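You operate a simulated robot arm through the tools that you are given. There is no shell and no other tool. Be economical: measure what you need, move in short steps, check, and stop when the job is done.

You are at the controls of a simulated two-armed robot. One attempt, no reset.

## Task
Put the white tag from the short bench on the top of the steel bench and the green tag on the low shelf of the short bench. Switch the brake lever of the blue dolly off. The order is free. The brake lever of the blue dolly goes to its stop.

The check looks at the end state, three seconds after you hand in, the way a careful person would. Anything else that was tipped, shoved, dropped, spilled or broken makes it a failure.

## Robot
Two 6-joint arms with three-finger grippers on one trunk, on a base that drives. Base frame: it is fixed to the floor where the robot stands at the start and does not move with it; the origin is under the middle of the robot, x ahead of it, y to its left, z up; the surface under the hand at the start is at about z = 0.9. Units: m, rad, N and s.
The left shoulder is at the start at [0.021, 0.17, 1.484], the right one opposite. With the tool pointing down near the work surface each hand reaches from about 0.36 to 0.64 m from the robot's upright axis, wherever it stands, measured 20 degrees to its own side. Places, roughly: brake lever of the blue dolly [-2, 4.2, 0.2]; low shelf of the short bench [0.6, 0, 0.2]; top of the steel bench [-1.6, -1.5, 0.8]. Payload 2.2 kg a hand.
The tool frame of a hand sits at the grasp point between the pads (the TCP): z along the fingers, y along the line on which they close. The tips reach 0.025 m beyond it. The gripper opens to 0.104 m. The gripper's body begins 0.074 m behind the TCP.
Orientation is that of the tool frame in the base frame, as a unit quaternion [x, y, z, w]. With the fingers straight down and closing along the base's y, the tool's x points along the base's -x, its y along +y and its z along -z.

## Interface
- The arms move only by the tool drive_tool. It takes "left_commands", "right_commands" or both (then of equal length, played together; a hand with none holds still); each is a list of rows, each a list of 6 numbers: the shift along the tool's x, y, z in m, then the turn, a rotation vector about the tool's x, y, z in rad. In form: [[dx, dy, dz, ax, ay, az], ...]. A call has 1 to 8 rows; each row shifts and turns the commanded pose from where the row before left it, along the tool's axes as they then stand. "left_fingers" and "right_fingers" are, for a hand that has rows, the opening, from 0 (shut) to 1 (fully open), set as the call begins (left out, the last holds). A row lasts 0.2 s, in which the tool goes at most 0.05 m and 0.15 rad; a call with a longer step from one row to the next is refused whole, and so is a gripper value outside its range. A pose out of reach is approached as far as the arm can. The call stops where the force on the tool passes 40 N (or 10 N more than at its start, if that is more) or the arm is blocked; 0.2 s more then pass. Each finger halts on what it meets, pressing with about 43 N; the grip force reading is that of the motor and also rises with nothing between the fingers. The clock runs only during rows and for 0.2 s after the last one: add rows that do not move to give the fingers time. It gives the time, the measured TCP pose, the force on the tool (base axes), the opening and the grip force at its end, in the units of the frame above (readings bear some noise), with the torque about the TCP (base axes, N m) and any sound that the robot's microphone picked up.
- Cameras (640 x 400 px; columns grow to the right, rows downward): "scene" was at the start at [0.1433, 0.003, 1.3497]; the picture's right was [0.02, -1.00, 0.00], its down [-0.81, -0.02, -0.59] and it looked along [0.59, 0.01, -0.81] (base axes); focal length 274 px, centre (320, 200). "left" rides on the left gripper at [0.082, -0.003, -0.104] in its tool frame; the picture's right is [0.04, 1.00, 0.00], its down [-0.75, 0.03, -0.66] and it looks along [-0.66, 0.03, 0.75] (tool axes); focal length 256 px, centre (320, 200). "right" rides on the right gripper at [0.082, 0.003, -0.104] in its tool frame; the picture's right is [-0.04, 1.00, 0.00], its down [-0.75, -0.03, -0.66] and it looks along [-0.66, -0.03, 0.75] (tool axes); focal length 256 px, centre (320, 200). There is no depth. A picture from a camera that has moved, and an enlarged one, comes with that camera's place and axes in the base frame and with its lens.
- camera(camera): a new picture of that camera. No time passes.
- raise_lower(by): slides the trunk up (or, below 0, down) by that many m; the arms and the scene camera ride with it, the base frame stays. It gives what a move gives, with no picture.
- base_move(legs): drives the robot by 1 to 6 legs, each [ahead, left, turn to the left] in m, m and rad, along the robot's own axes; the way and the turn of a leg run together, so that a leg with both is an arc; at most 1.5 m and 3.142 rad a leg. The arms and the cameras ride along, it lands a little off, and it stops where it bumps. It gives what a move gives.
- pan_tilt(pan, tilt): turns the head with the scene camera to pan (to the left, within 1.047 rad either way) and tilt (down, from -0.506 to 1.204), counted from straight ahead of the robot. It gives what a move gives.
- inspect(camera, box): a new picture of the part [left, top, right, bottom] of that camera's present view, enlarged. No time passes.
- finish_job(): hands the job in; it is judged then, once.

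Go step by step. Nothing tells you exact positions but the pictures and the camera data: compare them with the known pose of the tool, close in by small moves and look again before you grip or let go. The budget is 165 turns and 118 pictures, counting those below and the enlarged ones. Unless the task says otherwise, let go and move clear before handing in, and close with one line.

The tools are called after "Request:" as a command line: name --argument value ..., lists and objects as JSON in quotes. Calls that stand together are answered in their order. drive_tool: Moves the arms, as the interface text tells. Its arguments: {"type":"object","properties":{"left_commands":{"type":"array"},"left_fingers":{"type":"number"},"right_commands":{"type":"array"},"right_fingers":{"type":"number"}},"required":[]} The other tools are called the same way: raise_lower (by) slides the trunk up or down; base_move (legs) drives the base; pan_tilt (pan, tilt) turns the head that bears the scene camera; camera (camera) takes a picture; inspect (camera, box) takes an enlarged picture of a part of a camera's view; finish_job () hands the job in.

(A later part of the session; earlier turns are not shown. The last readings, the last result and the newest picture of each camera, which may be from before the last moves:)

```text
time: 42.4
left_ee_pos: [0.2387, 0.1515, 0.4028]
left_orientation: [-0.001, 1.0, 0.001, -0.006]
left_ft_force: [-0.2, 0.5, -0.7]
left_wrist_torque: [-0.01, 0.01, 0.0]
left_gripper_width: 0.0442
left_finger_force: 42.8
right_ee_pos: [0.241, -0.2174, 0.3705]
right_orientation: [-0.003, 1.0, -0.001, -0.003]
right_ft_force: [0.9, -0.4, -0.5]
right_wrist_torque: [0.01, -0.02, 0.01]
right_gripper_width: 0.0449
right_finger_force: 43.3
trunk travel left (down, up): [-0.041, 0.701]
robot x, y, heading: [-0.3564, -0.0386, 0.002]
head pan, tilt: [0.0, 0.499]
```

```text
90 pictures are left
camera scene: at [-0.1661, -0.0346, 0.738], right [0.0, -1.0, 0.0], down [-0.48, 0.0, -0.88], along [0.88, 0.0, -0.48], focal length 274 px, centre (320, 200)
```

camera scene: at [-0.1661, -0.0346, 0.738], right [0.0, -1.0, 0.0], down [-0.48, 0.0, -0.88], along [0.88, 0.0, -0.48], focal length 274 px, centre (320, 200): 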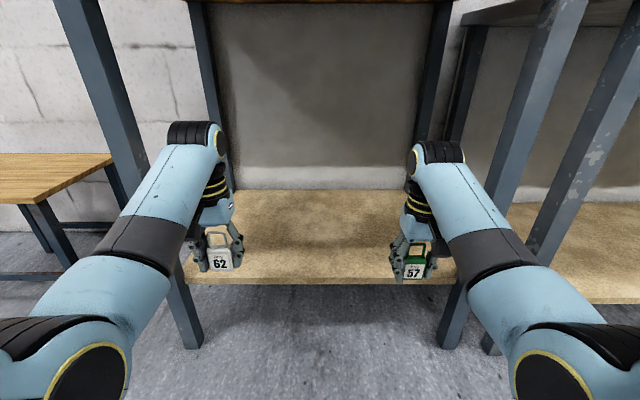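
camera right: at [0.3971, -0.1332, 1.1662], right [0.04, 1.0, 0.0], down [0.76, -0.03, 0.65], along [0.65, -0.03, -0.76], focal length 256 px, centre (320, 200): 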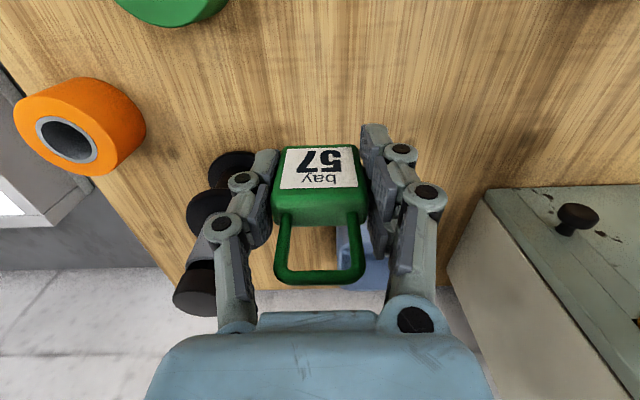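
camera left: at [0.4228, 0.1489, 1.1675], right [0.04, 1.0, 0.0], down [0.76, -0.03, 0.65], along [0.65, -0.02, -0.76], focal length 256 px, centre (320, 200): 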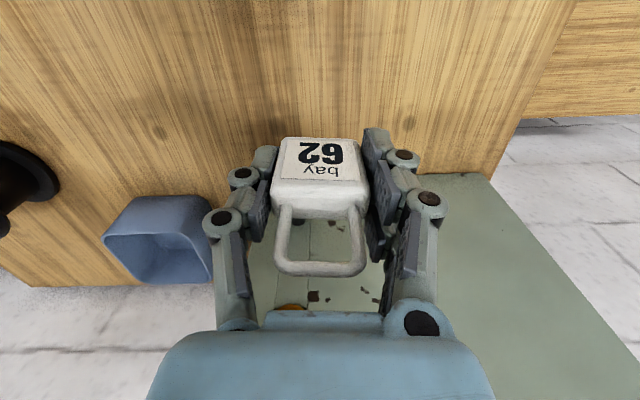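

The arms fit between the legs, but tightly, so I bring the hands inward first, then drive 0.16 m in.

Request:
drive_tool --left_commands '[[0, -0.025, 0, 0, 0, 0], [0, -0.025, 0, 0, 0, 0], [0, 0, 0, 0, 0, 0]]' --right_commands '[[0, 0.025, 0, 0, 0, 0], [0, 0.025, 0, 0, 0, 0], [0, 0, 0, 0, 0, 0]]'

Request:
base_move --legs '[[0.08, 0, 0], [0.08, 0, 0]]'

Request:
camera --camera "scene"

Request:
camera --camera "right"

```text
time: 43.1
left_ee_pos: [0.2392, 0.1008, 0.4011]
left_orientation: [-0.001, 1.0, 0.0, -0.006]
left_ft_force: [0.1, 0.6, -0.1]
left_wrist_torque: [0.02, 0.0, 0.0]
left_gripper_width: 0.0446
left_finger_force: 43.1
right_ee_pos: [0.2384, -0.1672, 0.3706]
right_orientation: [-0.002, 1.0, 0.0, -0.003]
right_ft_force: [0.0, 0.1, -0.2]
right_wrist_torque: [0.0, -0.02, 0.01]
right_gripper_width: 0.0444
right_finger_force: 42.7
trunk travel left (down, up): [-0.041, 0.701]
robot x, y, heading: [-0.3543, -0.0338, -0.002]
head pan, tilt: [0.0, 0.499]
```

```text
time: 44.9
left_ee_pos: [0.4006, 0.1, 0.4007]
left_orientation: [-0.001, 1.0, 0.0, -0.007]
left_ft_force: [-0.5, -0.5, -0.1]
left_wrist_torque: [0.02, -0.01, -0.01]
left_gripper_width: 0.0445
left_finger_force: 42.9
right_ee_pos: [0.4013, -0.1673, 0.3713]
right_orientation: [-0.002, 1.0, 0.0, -0.004]
right_ft_force: [0.1, 0.7, -0.8]
right_wrist_torque: [-0.01, 0.01, -0.01]
right_gripper_width: 0.0449
right_finger_force: 43.4
trunk travel left (down, up): [-0.041, 0.701]
robot x, y, heading: [-0.1887, -0.0363, -0.003]
head pan, tilt: [0.0, 0.499]
```

```text
89 pictures are left
camera scene: at [-0.0037, -0.0344, 0.738], right [0.0, -1.0, 0.0], down [-0.48, 0.0, -0.88], along [0.88, 0.0, -0.48], focal length 274 px, centre (320, 200)
```

scene: 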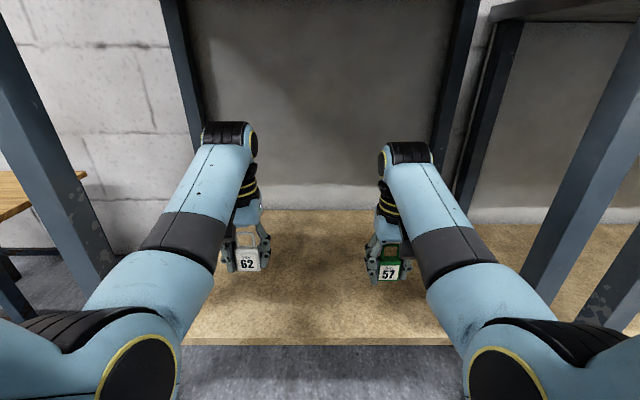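

```text
88 pictures are left
camera right: at [0.3194, -0.1648, 0.4763], right [0.03, 1.0, 0.0], down [0.76, -0.03, 0.65], along [0.65, -0.02, -0.76], focal length 256 px, centre (320, 200)
```

right: 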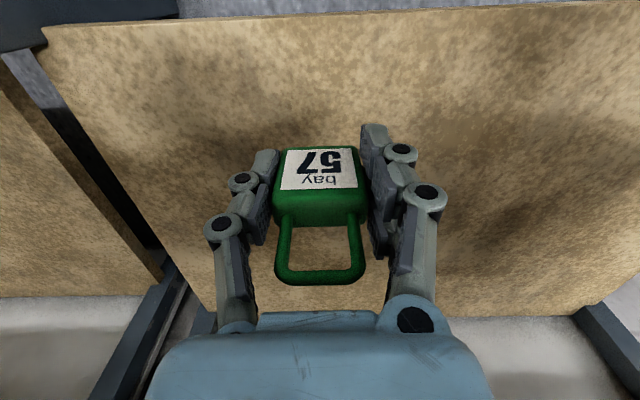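

The tag is above the shelf, 0.065 m in from the edge. Lower to just above the expected contact.

Request:
drive_tool --right_commands '[[0, 0, 0.025, 0, 0, 0], [0, 0, 0.025, 0, 0, 0], [0, 0, 0.015, 0, 0, 0], [0, 0, 0, 0, 0, 0]]'

Request:
drive_tool --right_commands '[[0, 0, 0.005, 0, 0, 0], [0, 0, 0.005, 0, 0, 0], [0, 0, 0.005, 0, 0, 0], [0, 0, 0, 0, 0, 0]]'

Request:
inspect --camera "scene" --box '[330, 200, 450, 320]'

```text
time: 45.9
left_ee_pos: [0.4018, 0.1005, 0.4019]
left_orientation: [-0.001, 1.0, 0.0, -0.007]
left_ft_force: [0.3, 0.0, -1.1]
left_wrist_torque: [0.02, 0.02, 0.02]
left_gripper_width: 0.0447
left_finger_force: 43.1
right_ee_pos: [0.4004, -0.1681, 0.3054]
right_orientation: [-0.002, 1.0, -0.001, -0.004]
right_ft_force: [1.1, 0.6, -0.3]
right_wrist_torque: [0.03, -0.01, -0.01]
right_gripper_width: 0.0447
right_finger_force: 43.3
trunk travel left (down, up): [-0.041, 0.701]
robot x, y, heading: [-0.1923, -0.0377, 0.002]
head pan, tilt: [0.0, 0.499]
```

```text
time: 46.9
left_ee_pos: [0.3997, 0.0998, 0.4009]
left_orientation: [0.0, 1.0, 0.001, -0.008]
left_ft_force: [-0.4, -0.8, -0.2]
left_wrist_torque: [0.0, 0.01, -0.01]
left_gripper_width: 0.0448
left_finger_force: 43.2
right_ee_pos: [0.3998, -0.1678, 0.2904]
right_orientation: [-0.002, 1.0, 0.0, -0.004]
right_ft_force: [0.9, 0.6, 0.0]
right_wrist_torque: [0.03, 0.01, 0.01]
right_gripper_width: 0.0444
right_finger_force: 43.2
trunk travel left (down, up): [-0.041, 0.701]
robot x, y, heading: [-0.1916, -0.0367, -0.003]
head pan, tilt: [0.0, 0.499]
```

```text
3.33 times, centred on (390, 260) of scene
camera zoom: at [-0.0037, -0.0344, 0.738], right [0.0, -1.0, 0.0], down [-0.48, 0.0, -0.88], along [0.88, 0.0, -0.48], focal length 913 px, centre (87, 0)
```

zoom: 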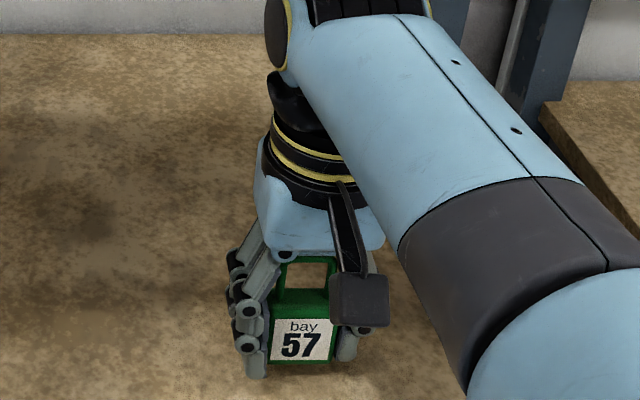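

No contact yet; continue in small steps.

Request:
drive_tool --right_commands '[[0, 0, 0.004, 0, 0, 0], [0, 0, 0.004, 0, 0, 0], [0, 0, 0.003, 0, 0, 0], [0, 0, 0, 0, 0, 0]]'

Request:
drive_tool --right_commands '[[0, 0, 0.003, 0, 0, 0], [0, 0, 0.003, 0, 0, 0], [0, 0, 0, 0, 0, 0]]'

```text
time: 47.9
left_ee_pos: [0.4005, 0.1011, 0.4017]
left_orientation: [0.0, 1.0, 0.0, -0.007]
left_ft_force: [0.0, 0.9, -0.8]
left_wrist_torque: [-0.03, 0.0, 0.02]
left_gripper_width: 0.0446
left_finger_force: 42.9
right_ee_pos: [0.3998, -0.1689, 0.2801]
right_orientation: [-0.002, 1.0, 0.0, -0.003]
right_ft_force: [0.5, 0.0, 0.2]
right_wrist_torque: [0.04, 0.03, -0.02]
right_gripper_width: 0.0447
right_finger_force: 43.3
trunk travel left (down, up): [-0.041, 0.701]
robot x, y, heading: [-0.1927, -0.0322, -0.002]
head pan, tilt: [0.0, 0.499]
```

```text
time: 48.7
left_ee_pos: [0.4018, 0.1017, 0.4031]
left_orientation: [-0.001, 1.0, 0.0, -0.005]
left_ft_force: [0.2, -0.8, -0.5]
left_wrist_torque: [0.04, -0.01, -0.02]
left_gripper_width: 0.0448
left_finger_force: 43.1
right_ee_pos: [0.4009, -0.1688, 0.2773]
right_orientation: [-0.003, 1.0, -0.001, 0.0]
right_ft_force: [-5.0, -2.6, 27.8]
right_wrist_torque: [-0.15, 0.13, -0.04]
right_gripper_width: 0.0446
right_finger_force: 42.7
trunk travel left (down, up): [-0.041, 0.701]
robot x, y, heading: [-0.1969, -0.036, -0.002]
head pan, tilt: [0.0, 0.499]
```

Contact with the shelf at TCP z about 0.278. Ease off slightly and open.

Request:
drive_tool --right_commands '[[0, 0, -0.003, 0, 0, 0], [0, 0, 0, 0, 0, 0]]'

Request:
drive_tool --right_commands '[[0, 0, 0, 0, 0, 0], [0, 0, 0, 0, 0, 0], [0, 0, 0, 0, 0, 0], [0, 0, 0, 0, 0, 0]]' --right_fingers 0.8

Request:
drive_tool --right_commands '[[0, 0, -0.02, 0, 0, 0], [0, 0, -0.03, 0, 0, 0], [0, 0, -0.04, 0, 0, 0], [0, 0, -0.02, 0, 0, 0], [0, 0, 0, 0, 0, 0]]'

Request:
camera --camera "right"

```text
time: 49.3
left_ee_pos: [0.4014, 0.1013, 0.4008]
left_orientation: [-0.001, 1.0, 0.0, -0.006]
left_ft_force: [-0.1, 0.5, -1.0]
left_wrist_torque: [0.01, 0.02, 0.04]
left_gripper_width: 0.0447
left_finger_force: 43.2
right_ee_pos: [0.4017, -0.1681, 0.2766]
right_orientation: [-0.003, 1.0, 0.0, -0.002]
right_ft_force: [5.2, -0.9, 13.2]
right_wrist_torque: [-0.03, -0.16, 0.01]
right_gripper_width: 0.0446
right_finger_force: 42.4
trunk travel left (down, up): [-0.041, 0.701]
robot x, y, heading: [-0.1919, -0.0346, 0.003]
head pan, tilt: [0.0, 0.499]
```

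```text
time: 50.3
left_ee_pos: [0.4008, 0.1012, 0.4013]
left_orientation: [0.0, 1.0, 0.0, -0.007]
left_ft_force: [0.5, -0.1, -0.9]
left_wrist_torque: [0.02, 0.01, -0.03]
left_gripper_width: 0.0445
left_finger_force: 42.6
right_ee_pos: [0.4008, -0.167, 0.2772]
right_orientation: [-0.003, 1.0, 0.0, -0.004]
right_ft_force: [0.2, -0.1, -0.4]
right_wrist_torque: [0.01, 0.02, -0.02]
right_gripper_width: 0.0833
right_finger_force: 0.1
trunk travel left (down, up): [-0.041, 0.701]
robot x, y, heading: [-0.1951, -0.0351, 0.003]
head pan, tilt: [0.0, 0.499]
```

```text
time: 51.5
left_ee_pos: [0.402, 0.1003, 0.4009]
left_orientation: [-0.001, 1.0, 0.0, -0.008]
left_ft_force: [-0.4, 0.1, -0.6]
left_wrist_torque: [0.0, 0.01, 0.01]
left_gripper_width: 0.0448
left_finger_force: 43.2
right_ee_pos: [0.4015, -0.1688, 0.3868]
right_orientation: [-0.003, 1.0, 0.0, -0.003]
right_ft_force: [-0.2, -0.4, -0.7]
right_wrist_torque: [-0.01, 0.03, 0.02]
right_gripper_width: 0.083
right_finger_force: 0.0
trunk travel left (down, up): [-0.041, 0.701]
robot x, y, heading: [-0.1896, -0.035, 0.004]
head pan, tilt: [0.0, 0.499]
```

```text
86 pictures are left
camera right: at [0.3199, -0.1661, 0.4924], right [0.03, 1.0, 0.0], down [0.76, -0.03, 0.65], along [0.65, -0.02, -0.76], focal length 256 px, centre (320, 200)
```

right: 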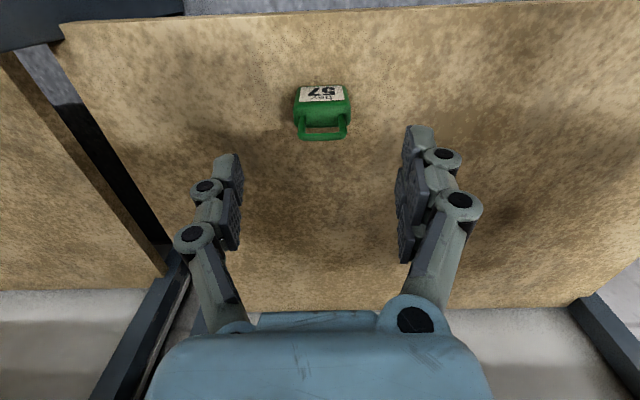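

The green tag stands on the shelf. Back out, raise the trunk, and look around.

Request:
base_move --legs '[[-0.25, 0.03, 0]]'

Request:
raise_lower --by 0.4

Request:
raise_lower --by 0.25

Request:
camera --camera "scene"

```text
time: 53.3
left_ee_pos: [0.1495, 0.1293, 0.4009]
left_orientation: [0.001, 1.0, 0.0, -0.007]
left_ft_force: [0.0, 0.7, -0.4]
left_wrist_torque: [0.04, -0.01, -0.03]
left_gripper_width: 0.0448
left_finger_force: 43.0
right_ee_pos: [0.1494, -0.1399, 0.3862]
right_orientation: [-0.002, 1.0, 0.0, -0.003]
right_ft_force: [0.3, 0.6, -0.1]
right_wrist_torque: [-0.01, 0.0, 0.0]
right_gripper_width: 0.0832
right_finger_force: 0.1
trunk travel left (down, up): [-0.041, 0.701]
robot x, y, heading: [-0.4438, -0.0026, -0.003]
head pan, tilt: [0.0, 0.499]
```

```text
time: 57.1
left_ee_pos: [0.1502, 0.1313, 0.8012]
left_orientation: [0.001, 1.0, -0.001, -0.007]
left_ft_force: [-0.2, 0.5, -0.7]
left_wrist_torque: [0.01, -0.01, 0.03]
left_gripper_width: 0.0448
left_finger_force: 42.9
right_ee_pos: [0.1501, -0.1414, 0.7853]
right_orientation: [-0.002, 1.0, -0.001, -0.002]
right_ft_force: [1.2, 0.2, -0.6]
right_wrist_torque: [0.0, -0.01, 0.0]
right_gripper_width: 0.083
right_finger_force: 0.2
trunk travel left (down, up): [-0.441, 0.301]
robot x, y, heading: [-0.4457, -0.0027, -0.002]
head pan, tilt: [0.0, 0.499]
```

```text
time: 59.7
left_ee_pos: [0.1497, 0.1294, 1.0521]
left_orientation: [0.001, 1.0, -0.001, -0.007]
left_ft_force: [0.3, -0.5, -1.0]
left_wrist_torque: [-0.01, 0.01, 0.0]
left_gripper_width: 0.0444
left_finger_force: 42.5
right_ee_pos: [0.1501, -0.1402, 1.0366]
right_orientation: [-0.002, 1.0, 0.0, -0.004]
right_ft_force: [0.2, -0.1, 0.0]
right_wrist_torque: [0.0, -0.03, -0.02]
right_gripper_width: 0.0831
right_finger_force: 0.1
trunk travel left (down, up): [-0.691, 0.051]
robot x, y, heading: [-0.4451, -0.002, 0.0]
head pan, tilt: [0.0, 0.499]
```

```text
85 pictures are left
camera scene: at [-0.2838, -0.0046, 1.4012], right [0.0, -1.0, 0.0], down [-0.48, 0.0, -0.88], along [0.88, 0.0, -0.48], focal length 274 px, centre (320, 200)
```

scene: 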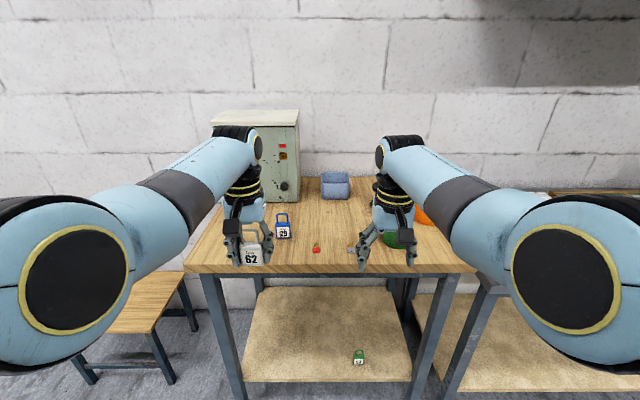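

The green tag is fine on the shelf. Now turn left in place to see what's behind.

Request:
base_move --legs '[[0, 0, 0.7]]'

Request:
pan_tilt --pan 1.04 --tilt 0.5

Request:
camera --camera "scene"

```text
time: 62.0
left_ee_pos: [-0.0735, 0.4779, 1.0512]
left_orientation: [-0.339, 0.941, -0.002, -0.006]
left_ft_force: [-0.1, 0.3, -0.1]
left_wrist_torque: [0.02, -0.03, 0.0]
left_gripper_width: 0.045
left_finger_force: 43.3
right_ee_pos: [0.0993, 0.2698, 1.0367]
right_orientation: [-0.341, 0.94, -0.001, -0.003]
right_ft_force: [-0.3, -0.6, 0.6]
right_wrist_torque: [0.02, 0.0, 0.0]
right_gripper_width: 0.0829
right_finger_force: 0.1
trunk travel left (down, up): [-0.691, 0.051]
robot x, y, heading: [-0.4441, -0.0017, 0.689]
head pan, tilt: [0.0, 0.499]
```

```text
time: 63.3
left_ee_pos: [-0.072, 0.4773, 1.0527]
left_orientation: [-0.338, 0.941, -0.003, -0.006]
left_ft_force: [-0.4, 0.0, -0.1]
left_wrist_torque: [0.01, 0.03, -0.03]
left_gripper_width: 0.0448
left_finger_force: 43.5
right_ee_pos: [0.0993, 0.2686, 1.0371]
right_orientation: [-0.34, 0.941, -0.001, -0.003]
right_ft_force: [0.6, -0.7, 1.1]
right_wrist_torque: [0.01, 0.01, -0.01]
right_gripper_width: 0.0831
right_finger_force: 0.1
trunk travel left (down, up): [-0.691, 0.051]
robot x, y, heading: [-0.4465, -0.0071, 0.692]
head pan, tilt: [1.04, 0.499]
```

```text
84 pictures are left
camera scene: at [-0.4054, 0.1305, 1.4013], right [0.99, 0.16, 0.0], down [0.07, -0.47, -0.88], along [-0.14, 0.87, -0.48], focal length 274 px, centre (320, 200)
```

scene: 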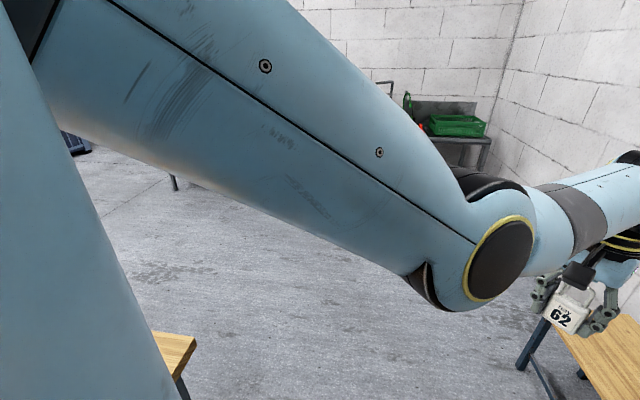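

There is a low wooden table behind-left. Turn further to see it.

Request:
base_move --legs '[[0, 0, 0.7]]'

Request:
pan_tilt --pan 0.3 --tilt 0.6

Request:
camera --camera "scene"

Request:
pan_tilt --pan 0.8 --tilt 0.8

Request:
camera --camera "scene"

```text
time: 65.5
left_ee_pos: [-0.4666, 0.6035, 1.0508]
left_orientation: [-0.638, 0.77, -0.004, -0.004]
left_ft_force: [0.6, -0.3, -0.3]
left_wrist_torque: [-0.01, -0.02, 0.02]
left_gripper_width: 0.0445
left_finger_force: 43.0
right_ee_pos: [-0.202, 0.5543, 1.0366]
right_orientation: [-0.639, 0.769, -0.001, -0.001]
right_ft_force: [0.5, -0.3, 0.3]
right_wrist_torque: [-0.03, -0.01, -0.03]
right_gripper_width: 0.0831
right_finger_force: 0.1
trunk travel left (down, up): [-0.691, 0.051]
robot x, y, heading: [-0.4463, -0.0015, 1.389]
head pan, tilt: [1.04, 0.499]
```

```text
time: 66.6
left_ee_pos: [-0.4682, 0.604, 1.052]
left_orientation: [-0.638, 0.77, -0.004, -0.005]
left_ft_force: [-0.1, -0.4, -0.9]
left_wrist_torque: [0.05, -0.01, 0.01]
left_gripper_width: 0.0447
left_finger_force: 42.6
right_ee_pos: [-0.2023, 0.5539, 1.0361]
right_orientation: [-0.639, 0.769, -0.002, -0.002]
right_ft_force: [0.1, 0.2, -0.2]
right_wrist_torque: [0.0, -0.01, -0.02]
right_gripper_width: 0.0832
right_finger_force: 0.1
trunk travel left (down, up): [-0.691, 0.051]
robot x, y, heading: [-0.4445, -0.0051, 1.379]
head pan, tilt: [0.3, 0.6]
```

```text
83 pictures are left
camera scene: at [-0.4426, 0.153, 1.3922], right [0.99, 0.11, 0.0], down [0.06, -0.56, -0.82], along [-0.09, 0.82, -0.57], focal length 274 px, centre (320, 200)
```

scene: 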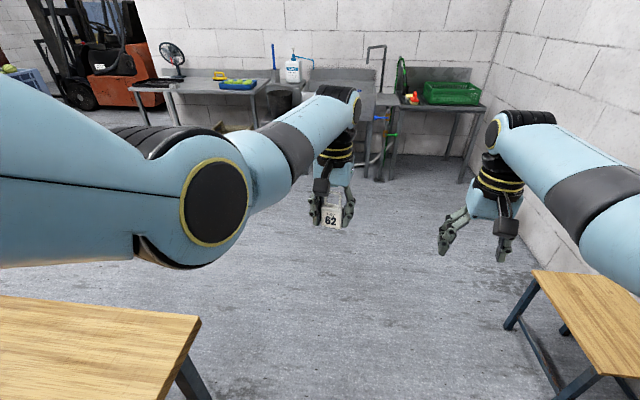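

```text
time: 67.5
left_ee_pos: [-0.4675, 0.6041, 1.0522]
left_orientation: [-0.638, 0.77, -0.003, -0.005]
left_ft_force: [0.1, 0.0, -0.5]
left_wrist_torque: [0.03, 0.0, 0.01]
left_gripper_width: 0.0445
left_finger_force: 42.6
right_ee_pos: [-0.2017, 0.5542, 1.0369]
right_orientation: [-0.64, 0.769, -0.002, -0.002]
right_ft_force: [-0.1, 0.0, 0.2]
right_wrist_torque: [0.02, 0.0, 0.0]
right_gripper_width: 0.083
right_finger_force: 0.1
trunk travel left (down, up): [-0.691, 0.051]
robot x, y, heading: [-0.4446, -0.0066, 1.386]
head pan, tilt: [0.799, 0.799]
```

```text
82 pictures are left
camera scene: at [-0.4788, 0.1312, 1.3754], right [0.82, 0.57, 0.0], down [0.41, -0.59, -0.7], along [-0.4, 0.57, -0.72], focal length 274 px, centre (320, 200)
```

scene: 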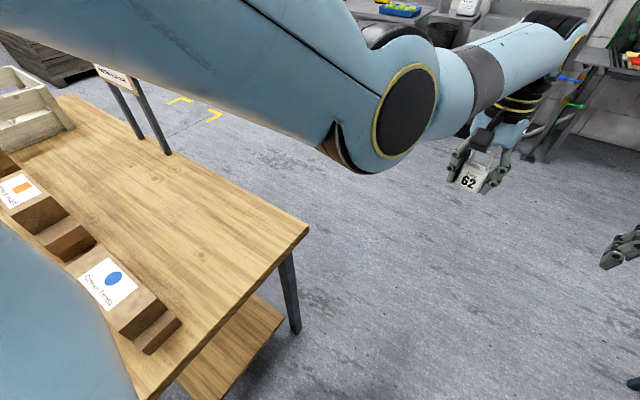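

A workbench stands behind (x < -0.72, y < 0.43). I turn right to face along the aisle toward the steel bench's side.

Request:
base_move --legs '[[0.0, 0, -1.4], [0, 0, -1.2]]'

Request:
pan_tilt --pan -0.5 --tilt 0.5

Request:
camera --camera "scene"

Request:
pan_tilt --pan -1.0 --tilt 0.6

Request:
camera --camera "scene"

```text
time: 74.3
left_ee_pos: [-0.1042, -0.5122, 1.0514]
left_orientation: [0.565, 0.825, 0.004, -0.005]
left_ft_force: [-0.1, 0.5, -0.4]
left_wrist_torque: [-0.03, 0.0, -0.03]
left_gripper_width: 0.0447
left_finger_force: 43.0
right_ee_pos: [-0.3551, -0.6093, 1.0363]
right_orientation: [0.564, 0.826, 0.002, -0.002]
right_ft_force: [-0.1, -0.4, 0.1]
right_wrist_torque: [0.03, -0.02, 0.0]
right_gripper_width: 0.0832
right_finger_force: 0.1
trunk travel left (down, up): [-0.691, 0.051]
robot x, y, heading: [-0.4427, -0.0075, -1.193]
head pan, tilt: [0.799, 0.799]
```

```text
time: 75.8
left_ee_pos: [-0.1031, -0.5111, 1.0511]
left_orientation: [0.565, 0.825, 0.003, -0.005]
left_ft_force: [0.3, 0.1, 0.4]
left_wrist_torque: [0.0, -0.01, -0.01]
left_gripper_width: 0.0448
left_finger_force: 43.1
right_ee_pos: [-0.355, -0.6101, 1.0365]
right_orientation: [0.564, 0.826, 0.002, -0.002]
right_ft_force: [0.0, 1.0, -0.1]
right_wrist_torque: [0.01, 0.02, -0.02]
right_gripper_width: 0.0832
right_finger_force: 0.0
trunk travel left (down, up): [-0.691, 0.051]
robot x, y, heading: [-0.4465, -0.0049, -1.197]
head pan, tilt: [-0.499, 0.499]
```

```text
81 pictures are left
camera scene: at [-0.4319, -0.1607, 1.4013], right [-0.99, 0.13, 0.0], down [0.06, 0.48, -0.88], along [-0.11, -0.87, -0.48], focal length 274 px, centre (320, 200)
```

scene: 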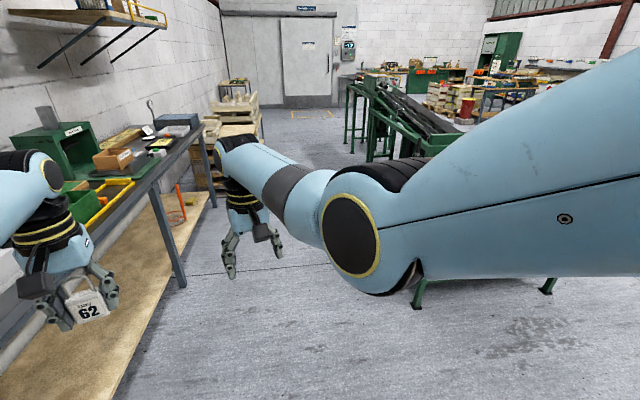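

```text
time: 76.8
left_ee_pos: [-0.1009, -0.5111, 1.0511]
left_orientation: [0.564, 0.826, 0.003, -0.005]
left_ft_force: [-0.1, 0.2, 0.0]
left_wrist_torque: [-0.04, -0.03, 0.03]
left_gripper_width: 0.0444
left_finger_force: 43.0
right_ee_pos: [-0.3545, -0.6092, 1.0364]
right_orientation: [0.563, 0.826, 0.002, -0.002]
right_ft_force: [1.3, -1.1, -0.1]
right_wrist_torque: [0.04, 0.03, -0.02]
right_gripper_width: 0.0833
right_finger_force: 0.2
trunk travel left (down, up): [-0.691, 0.051]
robot x, y, heading: [-0.4442, -0.0057, -1.202]
head pan, tilt: [-1.0, 0.6]
```

```text
80 pictures are left
camera scene: at [-0.4722, -0.1419, 1.3922], right [-0.81, 0.59, 0.0], down [0.33, 0.46, -0.82], along [-0.49, -0.67, -0.57], focal length 274 px, centre (320, 200)
```

scene: 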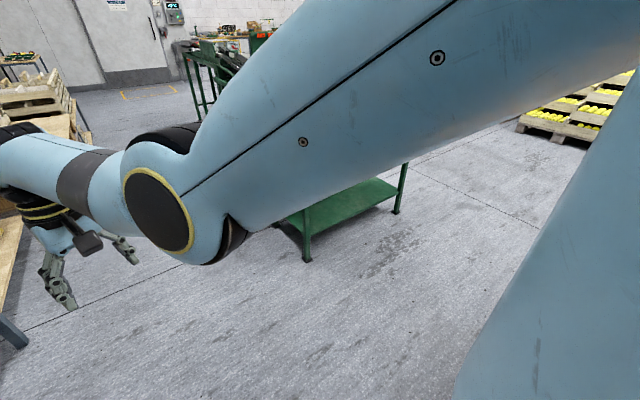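

The green-framed bench ahead-right, with legs near (-1.17,-1.23) and (-2.09,-1.26), should be the steel bench. I turn to face -y, advance a bit, and look again.

Request:
base_move --legs '[[0, 0, -0.37], [0.45, 0, 0], [0, 0, -0.5]]'

Request:
pan_tilt --pan -0.5 --tilt 0.5

Request:
camera --camera "scene"

Request:
pan_tilt --pan 0.0 --tilt 0.5

Request:
camera --camera "scene"

```text
time: 82.0
left_ee_pos: [-0.6094, -1.045, 1.0521]
left_orientation: [0.859, 0.511, 0.006, -0.003]
left_ft_force: [0.5, -0.1, -1.4]
left_wrist_torque: [-0.01, -0.01, -0.03]
left_gripper_width: 0.0443
left_finger_force: 43.0
right_ee_pos: [-0.8465, -0.9159, 1.0357]
right_orientation: [0.858, 0.513, 0.002, -0.001]
right_ft_force: [0.0, 0.4, 0.2]
right_wrist_torque: [-0.01, 0.02, -0.01]
right_gripper_width: 0.0832
right_finger_force: 0.0
trunk travel left (down, up): [-0.691, 0.051]
robot x, y, heading: [-0.4415, -0.4587, -2.067]
head pan, tilt: [-1.0, 0.6]
```

```text
time: 83.0
left_ee_pos: [-0.6097, -1.0458, 1.0524]
left_orientation: [0.86, 0.511, 0.004, -0.003]
left_ft_force: [0.3, 0.8, 0.3]
left_wrist_torque: [0.01, -0.03, 0.02]
left_gripper_width: 0.0447
left_finger_force: 43.1
right_ee_pos: [-0.8454, -0.9176, 1.0364]
right_orientation: [0.858, 0.513, 0.002, -0.002]
right_ft_force: [0.1, 2.0, 0.6]
right_wrist_torque: [0.01, 0.01, 0.02]
right_gripper_width: 0.0831
right_finger_force: 0.1
trunk travel left (down, up): [-0.691, 0.051]
robot x, y, heading: [-0.4438, -0.4563, -2.069]
head pan, tilt: [-0.499, 0.499]
```

```text
79 pictures are left
camera scene: at [-0.5548, -0.5674, 1.4013], right [-0.54, 0.84, 0.0], down [0.4, 0.26, -0.88], along [-0.74, -0.47, -0.48], focal length 274 px, centre (320, 200)
```

scene: 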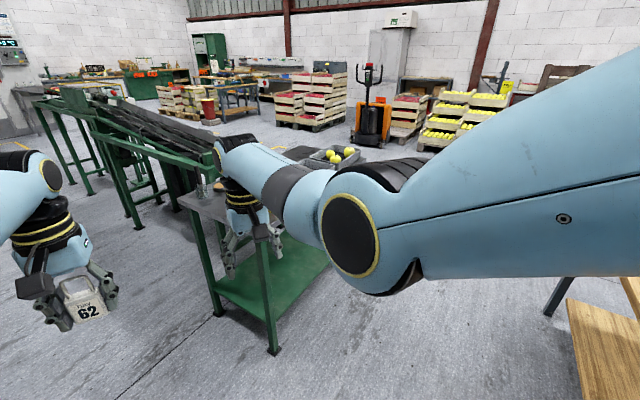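

```text
time: 83.9
left_ee_pos: [-0.6089, -1.0439, 1.0502]
left_orientation: [0.86, 0.51, 0.005, -0.004]
left_ft_force: [0.3, -1.0, 0.2]
left_wrist_torque: [-0.02, -0.01, -0.05]
left_gripper_width: 0.0443
left_finger_force: 42.8
right_ee_pos: [-0.8462, -0.9166, 1.0362]
right_orientation: [0.859, 0.512, 0.002, -0.001]
right_ft_force: [-0.1, 0.6, 0.2]
right_wrist_torque: [0.01, 0.0, 0.04]
right_gripper_width: 0.0831
right_finger_force: 0.0
trunk travel left (down, up): [-0.691, 0.051]
robot x, y, heading: [-0.4461, -0.4532, -2.07]
head pan, tilt: [0.0, 0.499]
```

```text
78 pictures are left
camera scene: at [-0.522, -0.598, 1.4013], right [-0.88, 0.48, 0.0], down [0.23, 0.42, -0.88], along [-0.42, -0.77, -0.48], focal length 274 px, centre (320, 200)
```

scene: 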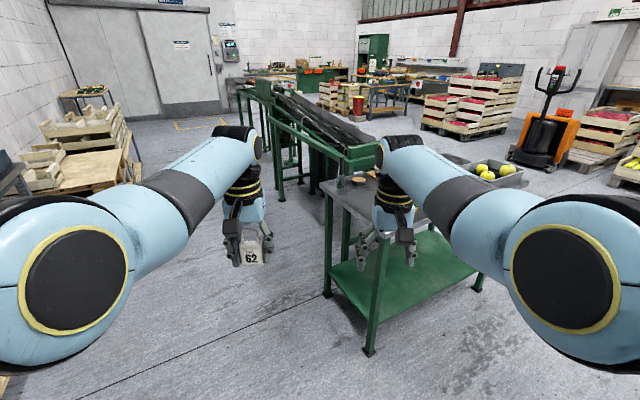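

I can see the steel bench: top about z = 0.8, spanning x -1.17 to -2.1, y -1.25 to -1.7. I'll approach from its near end: translate to about (-0.45,-1.4), then face -x.

Request:
base_move --legs '[[0.834, 0.454, 0], [0, 0, -1.07]]'

Request:
camera --camera "scene"

```text
time: 91.5
left_ee_pos: [-1.0288, -1.5348, 1.0527]
left_orientation: [1.0, 0.005, 0.007, -0.001]
left_ft_force: [-0.2, 0.0, -1.0]
left_wrist_torque: [0.02, -0.02, -0.02]
left_gripper_width: 0.0446
left_finger_force: 42.9
right_ee_pos: [-1.0326, -1.2657, 1.0367]
right_orientation: [1.0, 0.006, 0.002, 0.001]
right_ft_force: [0.5, -0.1, 0.7]
right_wrist_torque: [0.03, 0.05, -0.02]
right_gripper_width: 0.0831
right_finger_force: 0.0
trunk travel left (down, up): [-0.691, 0.051]
robot x, y, heading: [-0.4345, -1.3941, -3.131]
head pan, tilt: [0.0, 0.499]
```

```text
77 pictures are left
camera scene: at [-0.5979, -1.393, 1.4013], right [-0.01, 1.0, 0.0], down [0.48, 0.0, -0.88], along [-0.88, -0.01, -0.48], focal length 274 px, centre (320, 200)
```

scene: 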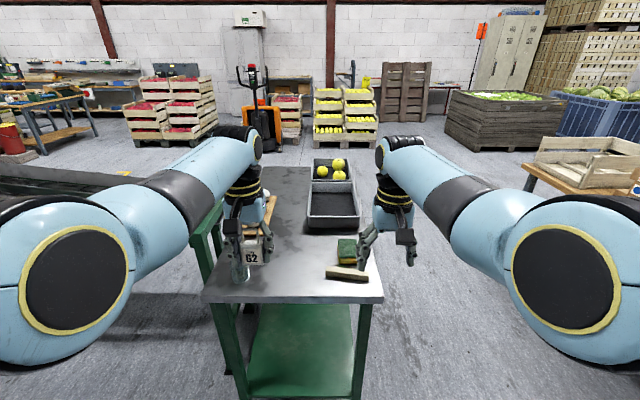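

The steel bench top is in view with trays, a brush and a sponge; I check the left area with the hand camera and a zoom.

Request:
camera --camera "left"

Request:
inspect --camera "scene" --box '[190, 150, 390, 310]'

Request:
camera --camera "right"

```text
76 pictures are left
camera left: at [-0.9489, -1.5311, 1.1569], right [0.05, -1.0, 0.0], down [-0.76, -0.04, 0.65], along [-0.65, -0.03, -0.76], focal length 256 px, centre (320, 200)
```

left: 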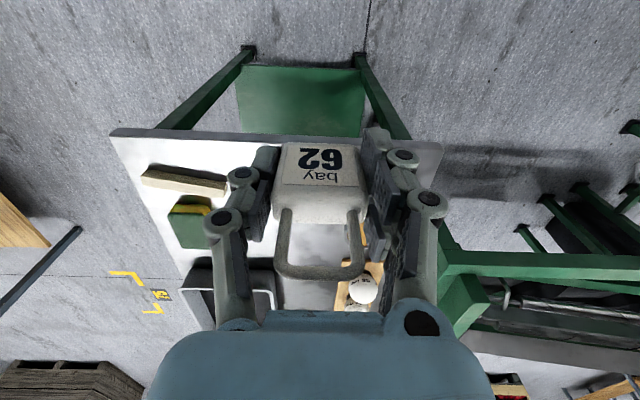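

```text
2.50 times, centred on (290, 230) of scene
camera zoom: at [-0.5979, -1.393, 1.4013], right [-0.01, 1.0, 0.0], down [0.48, 0.0, -0.88], along [-0.88, -0.01, -0.48], focal length 685 px, centre (395, 125)
```

zoom: 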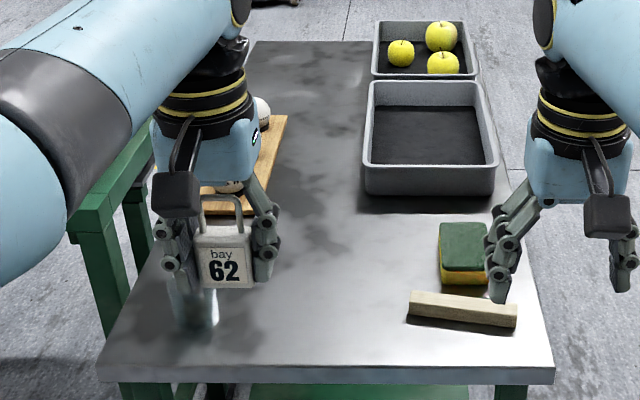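

```text
74 pictures are left
camera right: at [-0.9513, -1.2669, 1.1421], right [-0.03, -1.0, 0.0], down [-0.76, 0.02, 0.65], along [-0.65, 0.02, -0.76], focal length 256 px, centre (320, 200)
```

right: 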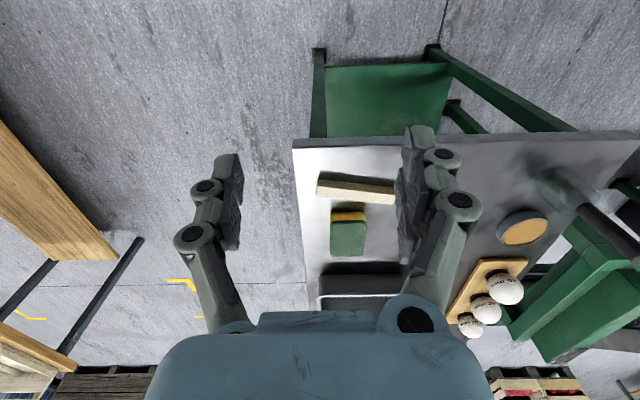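

There's a shiny cylindrical thing near (-1.2,-1.64) hidden behind my left fingers. I shift the left hand inward and inspect it.

Request:
drive_tool --left_commands '[[0, -0.02, 0, 0, 0, 0], [0, -0.02, 0, 0, 0, 0], [0, 0, 0, 0, 0, 0]]' --right_commands '[[0, 0, -0.03, 0, 0, 0], [0, 0, -0.03, 0, 0, 0], [0, 0, -0.02, 0, 0, 0]]'

Request:
inspect --camera "right" --box '[440, 100, 640, 320]'

Request:
inspect --camera "scene" --box '[190, 170, 310, 310]'

```text
time: 92.3
left_ee_pos: [-1.031, -1.4962, 1.0506]
left_orientation: [1.0, 0.005, 0.006, 0.0]
left_ft_force: [-0.2, 0.5, -0.1]
left_wrist_torque: [0.03, -0.03, 0.01]
left_gripper_width: 0.0445
left_finger_force: 43.5
right_ee_pos: [-1.0323, -1.2648, 1.1182]
right_orientation: [1.0, 0.007, 0.002, -0.001]
right_ft_force: [-0.7, -1.0, 0.3]
right_wrist_torque: [0.0, -0.02, -0.03]
right_gripper_width: 0.0832
right_finger_force: 0.1
trunk travel left (down, up): [-0.691, 0.051]
robot x, y, heading: [-0.4371, -1.3916, -3.129]
head pan, tilt: [0.0, 0.499]
```

```text
1.82 times, centred on (540, 210) of right
camera zoom: at [-0.9521, -1.2674, 1.2233], right [-0.03, -1.0, 0.0], down [-0.76, 0.02, 0.65], along [-0.65, 0.02, -0.76], focal length 465 px, centre (-80, 182)
```

zoom: 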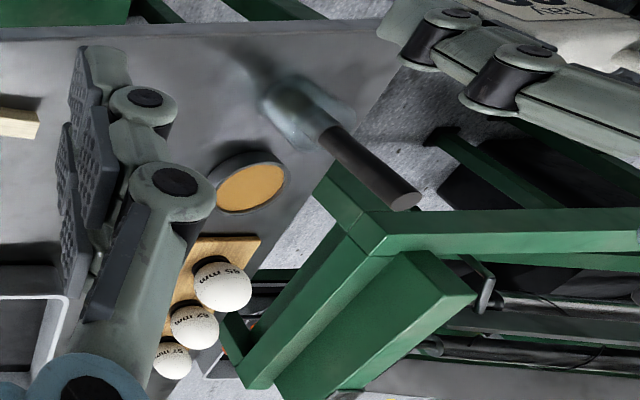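

```text
2.86 times, centred on (250, 240) of scene
camera zoom: at [-0.5978, -1.3938, 1.4013], right [-0.01, 1.0, 0.0], down [0.48, 0.01, -0.88], along [-0.88, -0.01, -0.48], focal length 783 px, centre (520, 86)
```

zoom: 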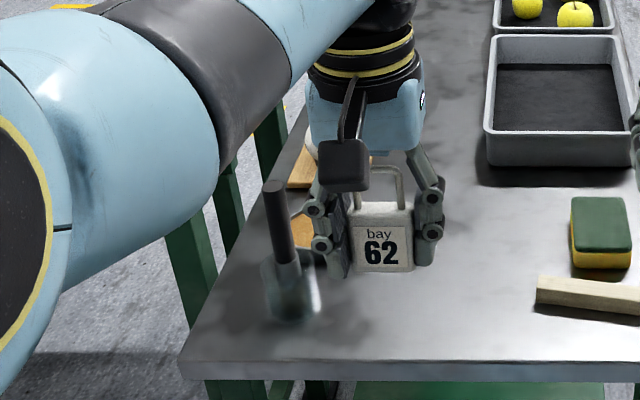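

It's a bottle with a tall handle at (-1.2,-1.64), easy to tip. I'll approach diagonally so my left elbow stays away: robot at about (-0.80,-1.08), heading -2.56, tag destined for (-1.235,-1.49).

Request:
base_move --legs '[[0, 0, 0.57]]'

Request:
base_move --legs '[[0.126, -0.461, 0]]'

Request:
camera --camera "scene"

Request:
camera --camera "left"

```text
time: 94.3
left_ee_pos: [-0.8773, -1.8017, 1.051]
left_orientation: [0.958, 0.288, 0.006, -0.002]
left_ft_force: [-0.2, -0.2, -0.4]
left_wrist_torque: [0.02, -0.02, 0.02]
left_gripper_width: 0.0443
left_finger_force: 42.8
right_ee_pos: [-1.0067, -1.6099, 1.1169]
right_orientation: [0.957, 0.289, 0.004, -0.001]
right_ft_force: [-0.6, 0.3, 0.0]
right_wrist_torque: [-0.01, 0.03, 0.02]
right_gripper_width: 0.0833
right_finger_force: 0.1
trunk travel left (down, up): [-0.691, 0.051]
robot x, y, heading: [-0.4358, -1.3958, -2.559]
head pan, tilt: [0.0, 0.499]
```

```text
time: 97.1
left_ee_pos: [-1.2323, -1.4904, 1.0501]
left_orientation: [0.956, 0.294, 0.006, -0.002]
left_ft_force: [-0.2, -0.8, 0.5]
left_wrist_torque: [0.03, -0.02, -0.01]
left_gripper_width: 0.0446
left_finger_force: 43.1
right_ee_pos: [-1.3636, -1.2997, 1.1174]
right_orientation: [0.956, 0.295, 0.003, -0.001]
right_ft_force: [-0.4, 0.2, 0.4]
right_wrist_torque: [-0.03, -0.02, -0.02]
right_gripper_width: 0.0831
right_finger_force: 0.0
trunk travel left (down, up): [-0.691, 0.051]
robot x, y, heading: [-0.7941, -1.0779, -2.549]
head pan, tilt: [0.0, 0.499]
```

```text
71 pictures are left
camera scene: at [-0.9287, -1.1667, 1.4013], right [-0.56, 0.83, 0.0], down [0.4, 0.27, -0.88], along [-0.73, -0.49, -0.48], focal length 274 px, centre (320, 200)
```

scene: 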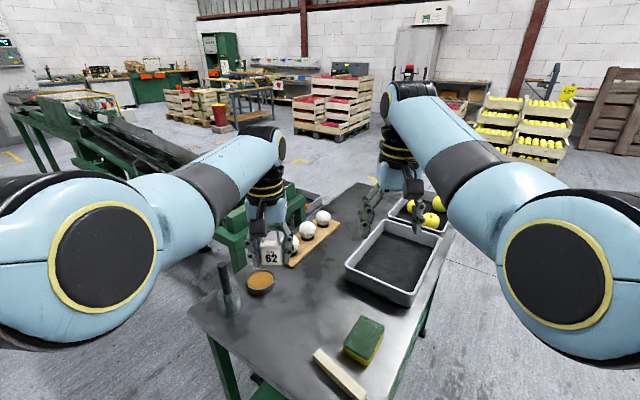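

```text
70 pictures are left
camera left: at [-1.168, -1.4437, 1.1563], right [0.59, -0.81, 0.0], down [-0.61, -0.45, 0.65], along [-0.52, -0.38, -0.76], focal length 256 px, centre (320, 200)
```

left: 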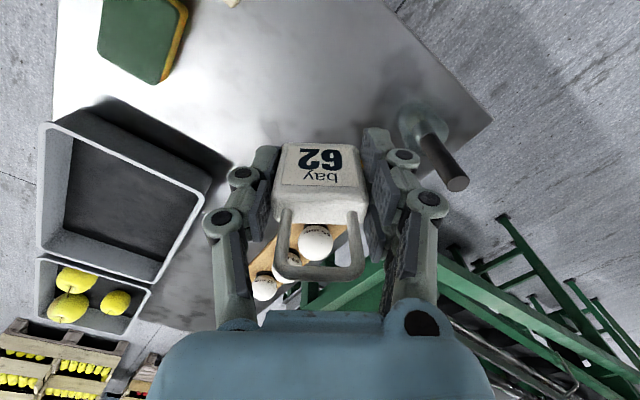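

The landing spot is clear of the bottle; I shift the left hand 0.025 m away from it and lower the trunk 0.1.

Request:
drive_tool --left_commands '[[0, -0.025, 0, 0, 0, 0], [0, 0, 0, 0, 0, 0]]'

Request:
raise_lower --by -0.1

Request:
drive_tool --left_commands '[[0, 0, 0.025, 0, 0, 0], [0, 0, 0.025, 0, 0, 0], [0, 0, 0.02, 0, 0, 0], [0, 0, 0, 0, 0, 0]]'

Request:
camera --camera "left"

Request:
camera --camera "scene"

```text
time: 97.7
left_ee_pos: [-1.2481, -1.4696, 1.0512]
left_orientation: [0.956, 0.293, 0.007, -0.003]
left_ft_force: [0.6, -0.6, -0.2]
left_wrist_torque: [-0.02, -0.03, 0.01]
left_gripper_width: 0.0446
left_finger_force: 43.1
right_ee_pos: [-1.3627, -1.3011, 1.117]
right_orientation: [0.955, 0.295, 0.003, -0.001]
right_ft_force: [-0.2, 0.0, -0.5]
right_wrist_torque: [-0.01, 0.03, -0.05]
right_gripper_width: 0.0831
right_finger_force: 0.0
trunk travel left (down, up): [-0.691, 0.051]
robot x, y, heading: [-0.7953, -1.0738, -2.55]
head pan, tilt: [0.0, 0.499]
```

```text
time: 99.0
left_ee_pos: [-1.2459, -1.4708, 0.9516]
left_orientation: [0.956, 0.294, 0.006, -0.001]
left_ft_force: [0.3, 0.4, -0.2]
left_wrist_torque: [0.02, 0.01, 0.0]
left_gripper_width: 0.0442
left_finger_force: 42.7
right_ee_pos: [-1.3626, -1.3003, 1.017]
right_orientation: [0.955, 0.295, 0.003, 0.0]
right_ft_force: [0.1, 0.2, 0.4]
right_wrist_torque: [0.04, 0.0, -0.02]
right_gripper_width: 0.0832
right_finger_force: 0.0
trunk travel left (down, up): [-0.591, 0.151]
robot x, y, heading: [-0.7946, -1.0774, -2.544]
head pan, tilt: [0.0, 0.499]
```

```text
time: 100.0
left_ee_pos: [-1.2361, -1.4701, 0.8847]
left_orientation: [0.956, 0.293, 0.006, -0.002]
left_ft_force: [0.3, -0.2, -0.6]
left_wrist_torque: [-0.01, 0.01, 0.01]
left_gripper_width: 0.0446
left_finger_force: 43.0
left hand out of reach, approached as far as the arm can: row 3
right_ee_pos: [-1.3624, -1.3004, 1.0175]
right_orientation: [0.955, 0.295, 0.002, -0.001]
right_ft_force: [-0.2, 0.7, -0.3]
right_wrist_torque: [0.02, -0.02, 0.0]
right_gripper_width: 0.0834
right_finger_force: 0.1
trunk travel left (down, up): [-0.591, 0.151]
robot x, y, heading: [-0.7952, -1.0783, -2.549]
head pan, tilt: [0.0, 0.499]
```

```text
69 pictures are left
camera left: at [-1.171, -1.4222, 0.9902], right [0.59, -0.81, 0.0], down [-0.61, -0.45, 0.65], along [-0.52, -0.38, -0.76], focal length 256 px, centre (320, 200)
```

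left: 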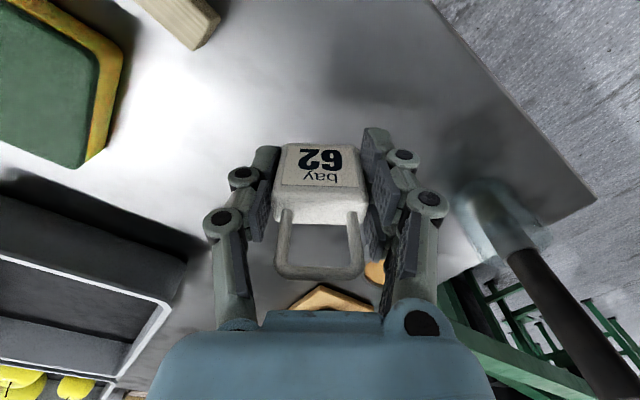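

```text
68 pictures are left
camera scene: at [-0.929, -1.1672, 1.301], right [-0.56, 0.83, 0.0], down [0.4, 0.27, -0.88], along [-0.73, -0.49, -0.48], focal length 274 px, centre (320, 200)
```

scene: 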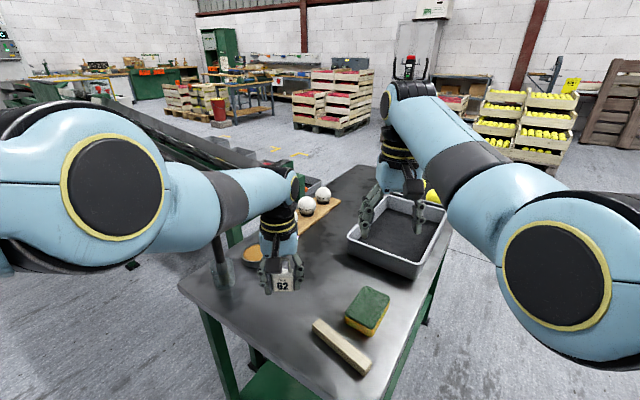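

The left hand is at its reach limit. I lift both hands a little, lower the trunk another 0.08, then finish the descent.

Request:
drive_tool --left_commands '[[0, 0, -0.025, 0, 0, 0], [0, 0, -0.025, 0, 0, 0], [0, 0, 0, 0, 0, 0]]' --right_commands '[[0, 0, -0.03, 0, 0, 0], [0, 0, -0.03, 0, 0, 0], [0, 0, 0, 0, 0, 0]]'

Request:
raise_lower --by -0.08

Request:
camera --camera "scene"

```text
time: 100.8
left_ee_pos: [-1.2372, -1.4716, 0.9341]
left_orientation: [0.956, 0.293, 0.007, -0.002]
left_ft_force: [0.0, 0.4, -0.4]
left_wrist_torque: [-0.03, -0.01, 0.02]
left_gripper_width: 0.0448
left_finger_force: 42.9
right_ee_pos: [-1.3623, -1.2999, 1.0779]
right_orientation: [0.956, 0.294, 0.003, -0.001]
right_ft_force: [-0.3, 0.2, -0.5]
right_wrist_torque: [0.01, -0.03, -0.01]
right_gripper_width: 0.0832
right_finger_force: 0.1
trunk travel left (down, up): [-0.591, 0.151]
robot x, y, heading: [-0.7916, -1.0758, -2.55]
head pan, tilt: [0.0, 0.499]
```

```text
time: 102.0
left_ee_pos: [-1.2354, -1.4696, 0.8559]
left_orientation: [0.956, 0.294, 0.005, -0.002]
left_ft_force: [0.4, 0.4, 0.4]
left_wrist_torque: [0.02, 0.01, -0.04]
left_gripper_width: 0.0447
left_finger_force: 42.9
right_ee_pos: [-1.3625, -1.3009, 0.9982]
right_orientation: [0.955, 0.296, 0.002, -0.002]
right_ft_force: [-0.2, -0.2, 0.2]
right_wrist_torque: [0.02, -0.01, 0.0]
right_gripper_width: 0.0831
right_finger_force: 0.1
trunk travel left (down, up): [-0.511, 0.231]
robot x, y, heading: [-0.7922, -1.0782, -2.548]
head pan, tilt: [0.0, 0.499]
```

```text
67 pictures are left
camera scene: at [-0.9292, -1.1675, 1.2203], right [-0.56, 0.83, 0.0], down [0.4, 0.27, -0.88], along [-0.73, -0.49, -0.48], focal length 274 px, centre (320, 200)
```

scene: 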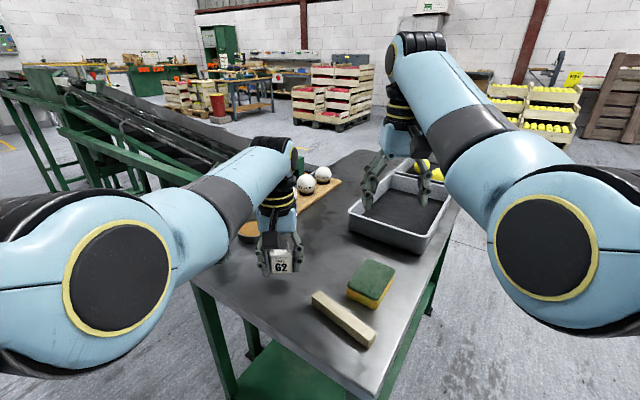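

Continue down in small steps until contact.

Request:
drive_tool --left_commands '[[0, 0, 0.005, 0, 0, 0], [0, 0, 0.005, 0, 0, 0], [0, 0, 0.004, 0, 0, 0], [0, 0, 0, 0, 0, 0]]'

Request:
drive_tool --left_commands '[[0, 0, 0.004, 0, 0, 0], [0, 0, 0.003, 0, 0, 0], [0, 0, 0, 0, 0, 0]]'

Request:
camera --camera "left"

```text
time: 103.0
left_ee_pos: [-1.2359, -1.4696, 0.8418]
left_orientation: [0.956, 0.294, 0.006, -0.002]
left_ft_force: [0.2, -1.0, -0.3]
left_wrist_torque: [-0.01, -0.04, 0.0]
left_gripper_width: 0.0448
left_finger_force: 43.2
right_ee_pos: [-1.3618, -1.3005, 0.9981]
right_orientation: [0.956, 0.295, 0.003, -0.001]
right_ft_force: [-0.7, -0.6, -0.1]
right_wrist_torque: [-0.02, 0.01, 0.0]
right_gripper_width: 0.0833
right_finger_force: 0.1
trunk travel left (down, up): [-0.511, 0.231]
robot x, y, heading: [-0.7963, -1.0799, -2.545]
head pan, tilt: [0.0, 0.499]
```

```text
time: 103.8
left_ee_pos: [-1.235, -1.4691, 0.8342]
left_orientation: [0.956, 0.293, 0.005, -0.002]
left_ft_force: [0.3, 0.8, -0.2]
left_wrist_torque: [0.0, -0.02, -0.02]
left_gripper_width: 0.0449
left_finger_force: 42.8
right_ee_pos: [-1.3622, -1.301, 0.998]
right_orientation: [0.956, 0.295, 0.002, -0.001]
right_ft_force: [0.3, 0.7, 0.4]
right_wrist_torque: [-0.02, 0.01, -0.02]
right_gripper_width: 0.0831
right_finger_force: 0.0
trunk travel left (down, up): [-0.511, 0.231]
robot x, y, heading: [-0.7958, -1.0772, -2.543]
head pan, tilt: [0.0, 0.499]
```

```text
66 pictures are left
camera left: at [-1.1713, -1.4217, 0.94], right [0.59, -0.81, 0.0], down [-0.61, -0.45, 0.65], along [-0.52, -0.38, -0.76], focal length 256 px, centre (320, 200)
```

left: 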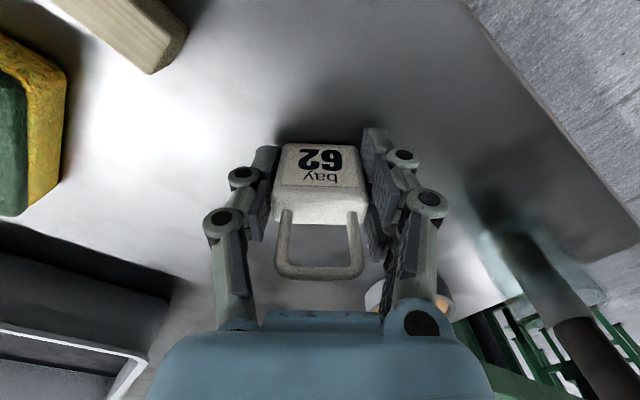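

Almost touching; a few more millimetres.

Request:
drive_tool --left_commands '[[0, 0, 0.003, 0, 0, 0], [0, 0, 0.002, 0, 0, 0], [0, 0, 0, 0, 0, 0]]'

Request:
drive_tool --left_commands '[[0, 0, 0.0025, 0, 0, 0], [0, 0, 0, 0, 0, 0]]'

```text
time: 104.6
left_ee_pos: [-1.2352, -1.4699, 0.8338]
left_orientation: [0.956, 0.293, 0.002, -0.001]
left_ft_force: [-1.0, -0.7, 27.3]
left_wrist_torque: [-0.06, 0.1, 0.04]
left_gripper_width: 0.0447
left_finger_force: 42.5
right_ee_pos: [-1.3626, -1.2989, 0.9979]
right_orientation: [0.956, 0.294, 0.002, -0.001]
right_ft_force: [-0.1, 0.4, -0.2]
right_wrist_torque: [0.02, -0.03, 0.01]
right_gripper_width: 0.083
right_finger_force: 0.0
trunk travel left (down, up): [-0.511, 0.231]
robot x, y, heading: [-0.7926, -1.0786, -2.541]
head pan, tilt: [0.0, 0.499]
```

```text
time: 105.2
left_ee_pos: [-1.2357, -1.4685, 0.8307]
left_orientation: [0.956, 0.292, 0.002, -0.001]
left_ft_force: [-3.3, -0.7, 32.0]
left_wrist_torque: [-0.07, 0.13, 0.02]
left_gripper_width: 0.0446
left_finger_force: 43.0
right_ee_pos: [-1.3615, -1.2996, 0.9986]
right_orientation: [0.956, 0.295, 0.001, -0.001]
right_ft_force: [-0.9, 0.0, 1.1]
right_wrist_torque: [0.02, -0.01, 0.02]
right_gripper_width: 0.0832
right_finger_force: 0.0
trunk travel left (down, up): [-0.511, 0.231]
robot x, y, heading: [-0.795, -1.0769, -2.548]
head pan, tilt: [0.0, 0.499]
```

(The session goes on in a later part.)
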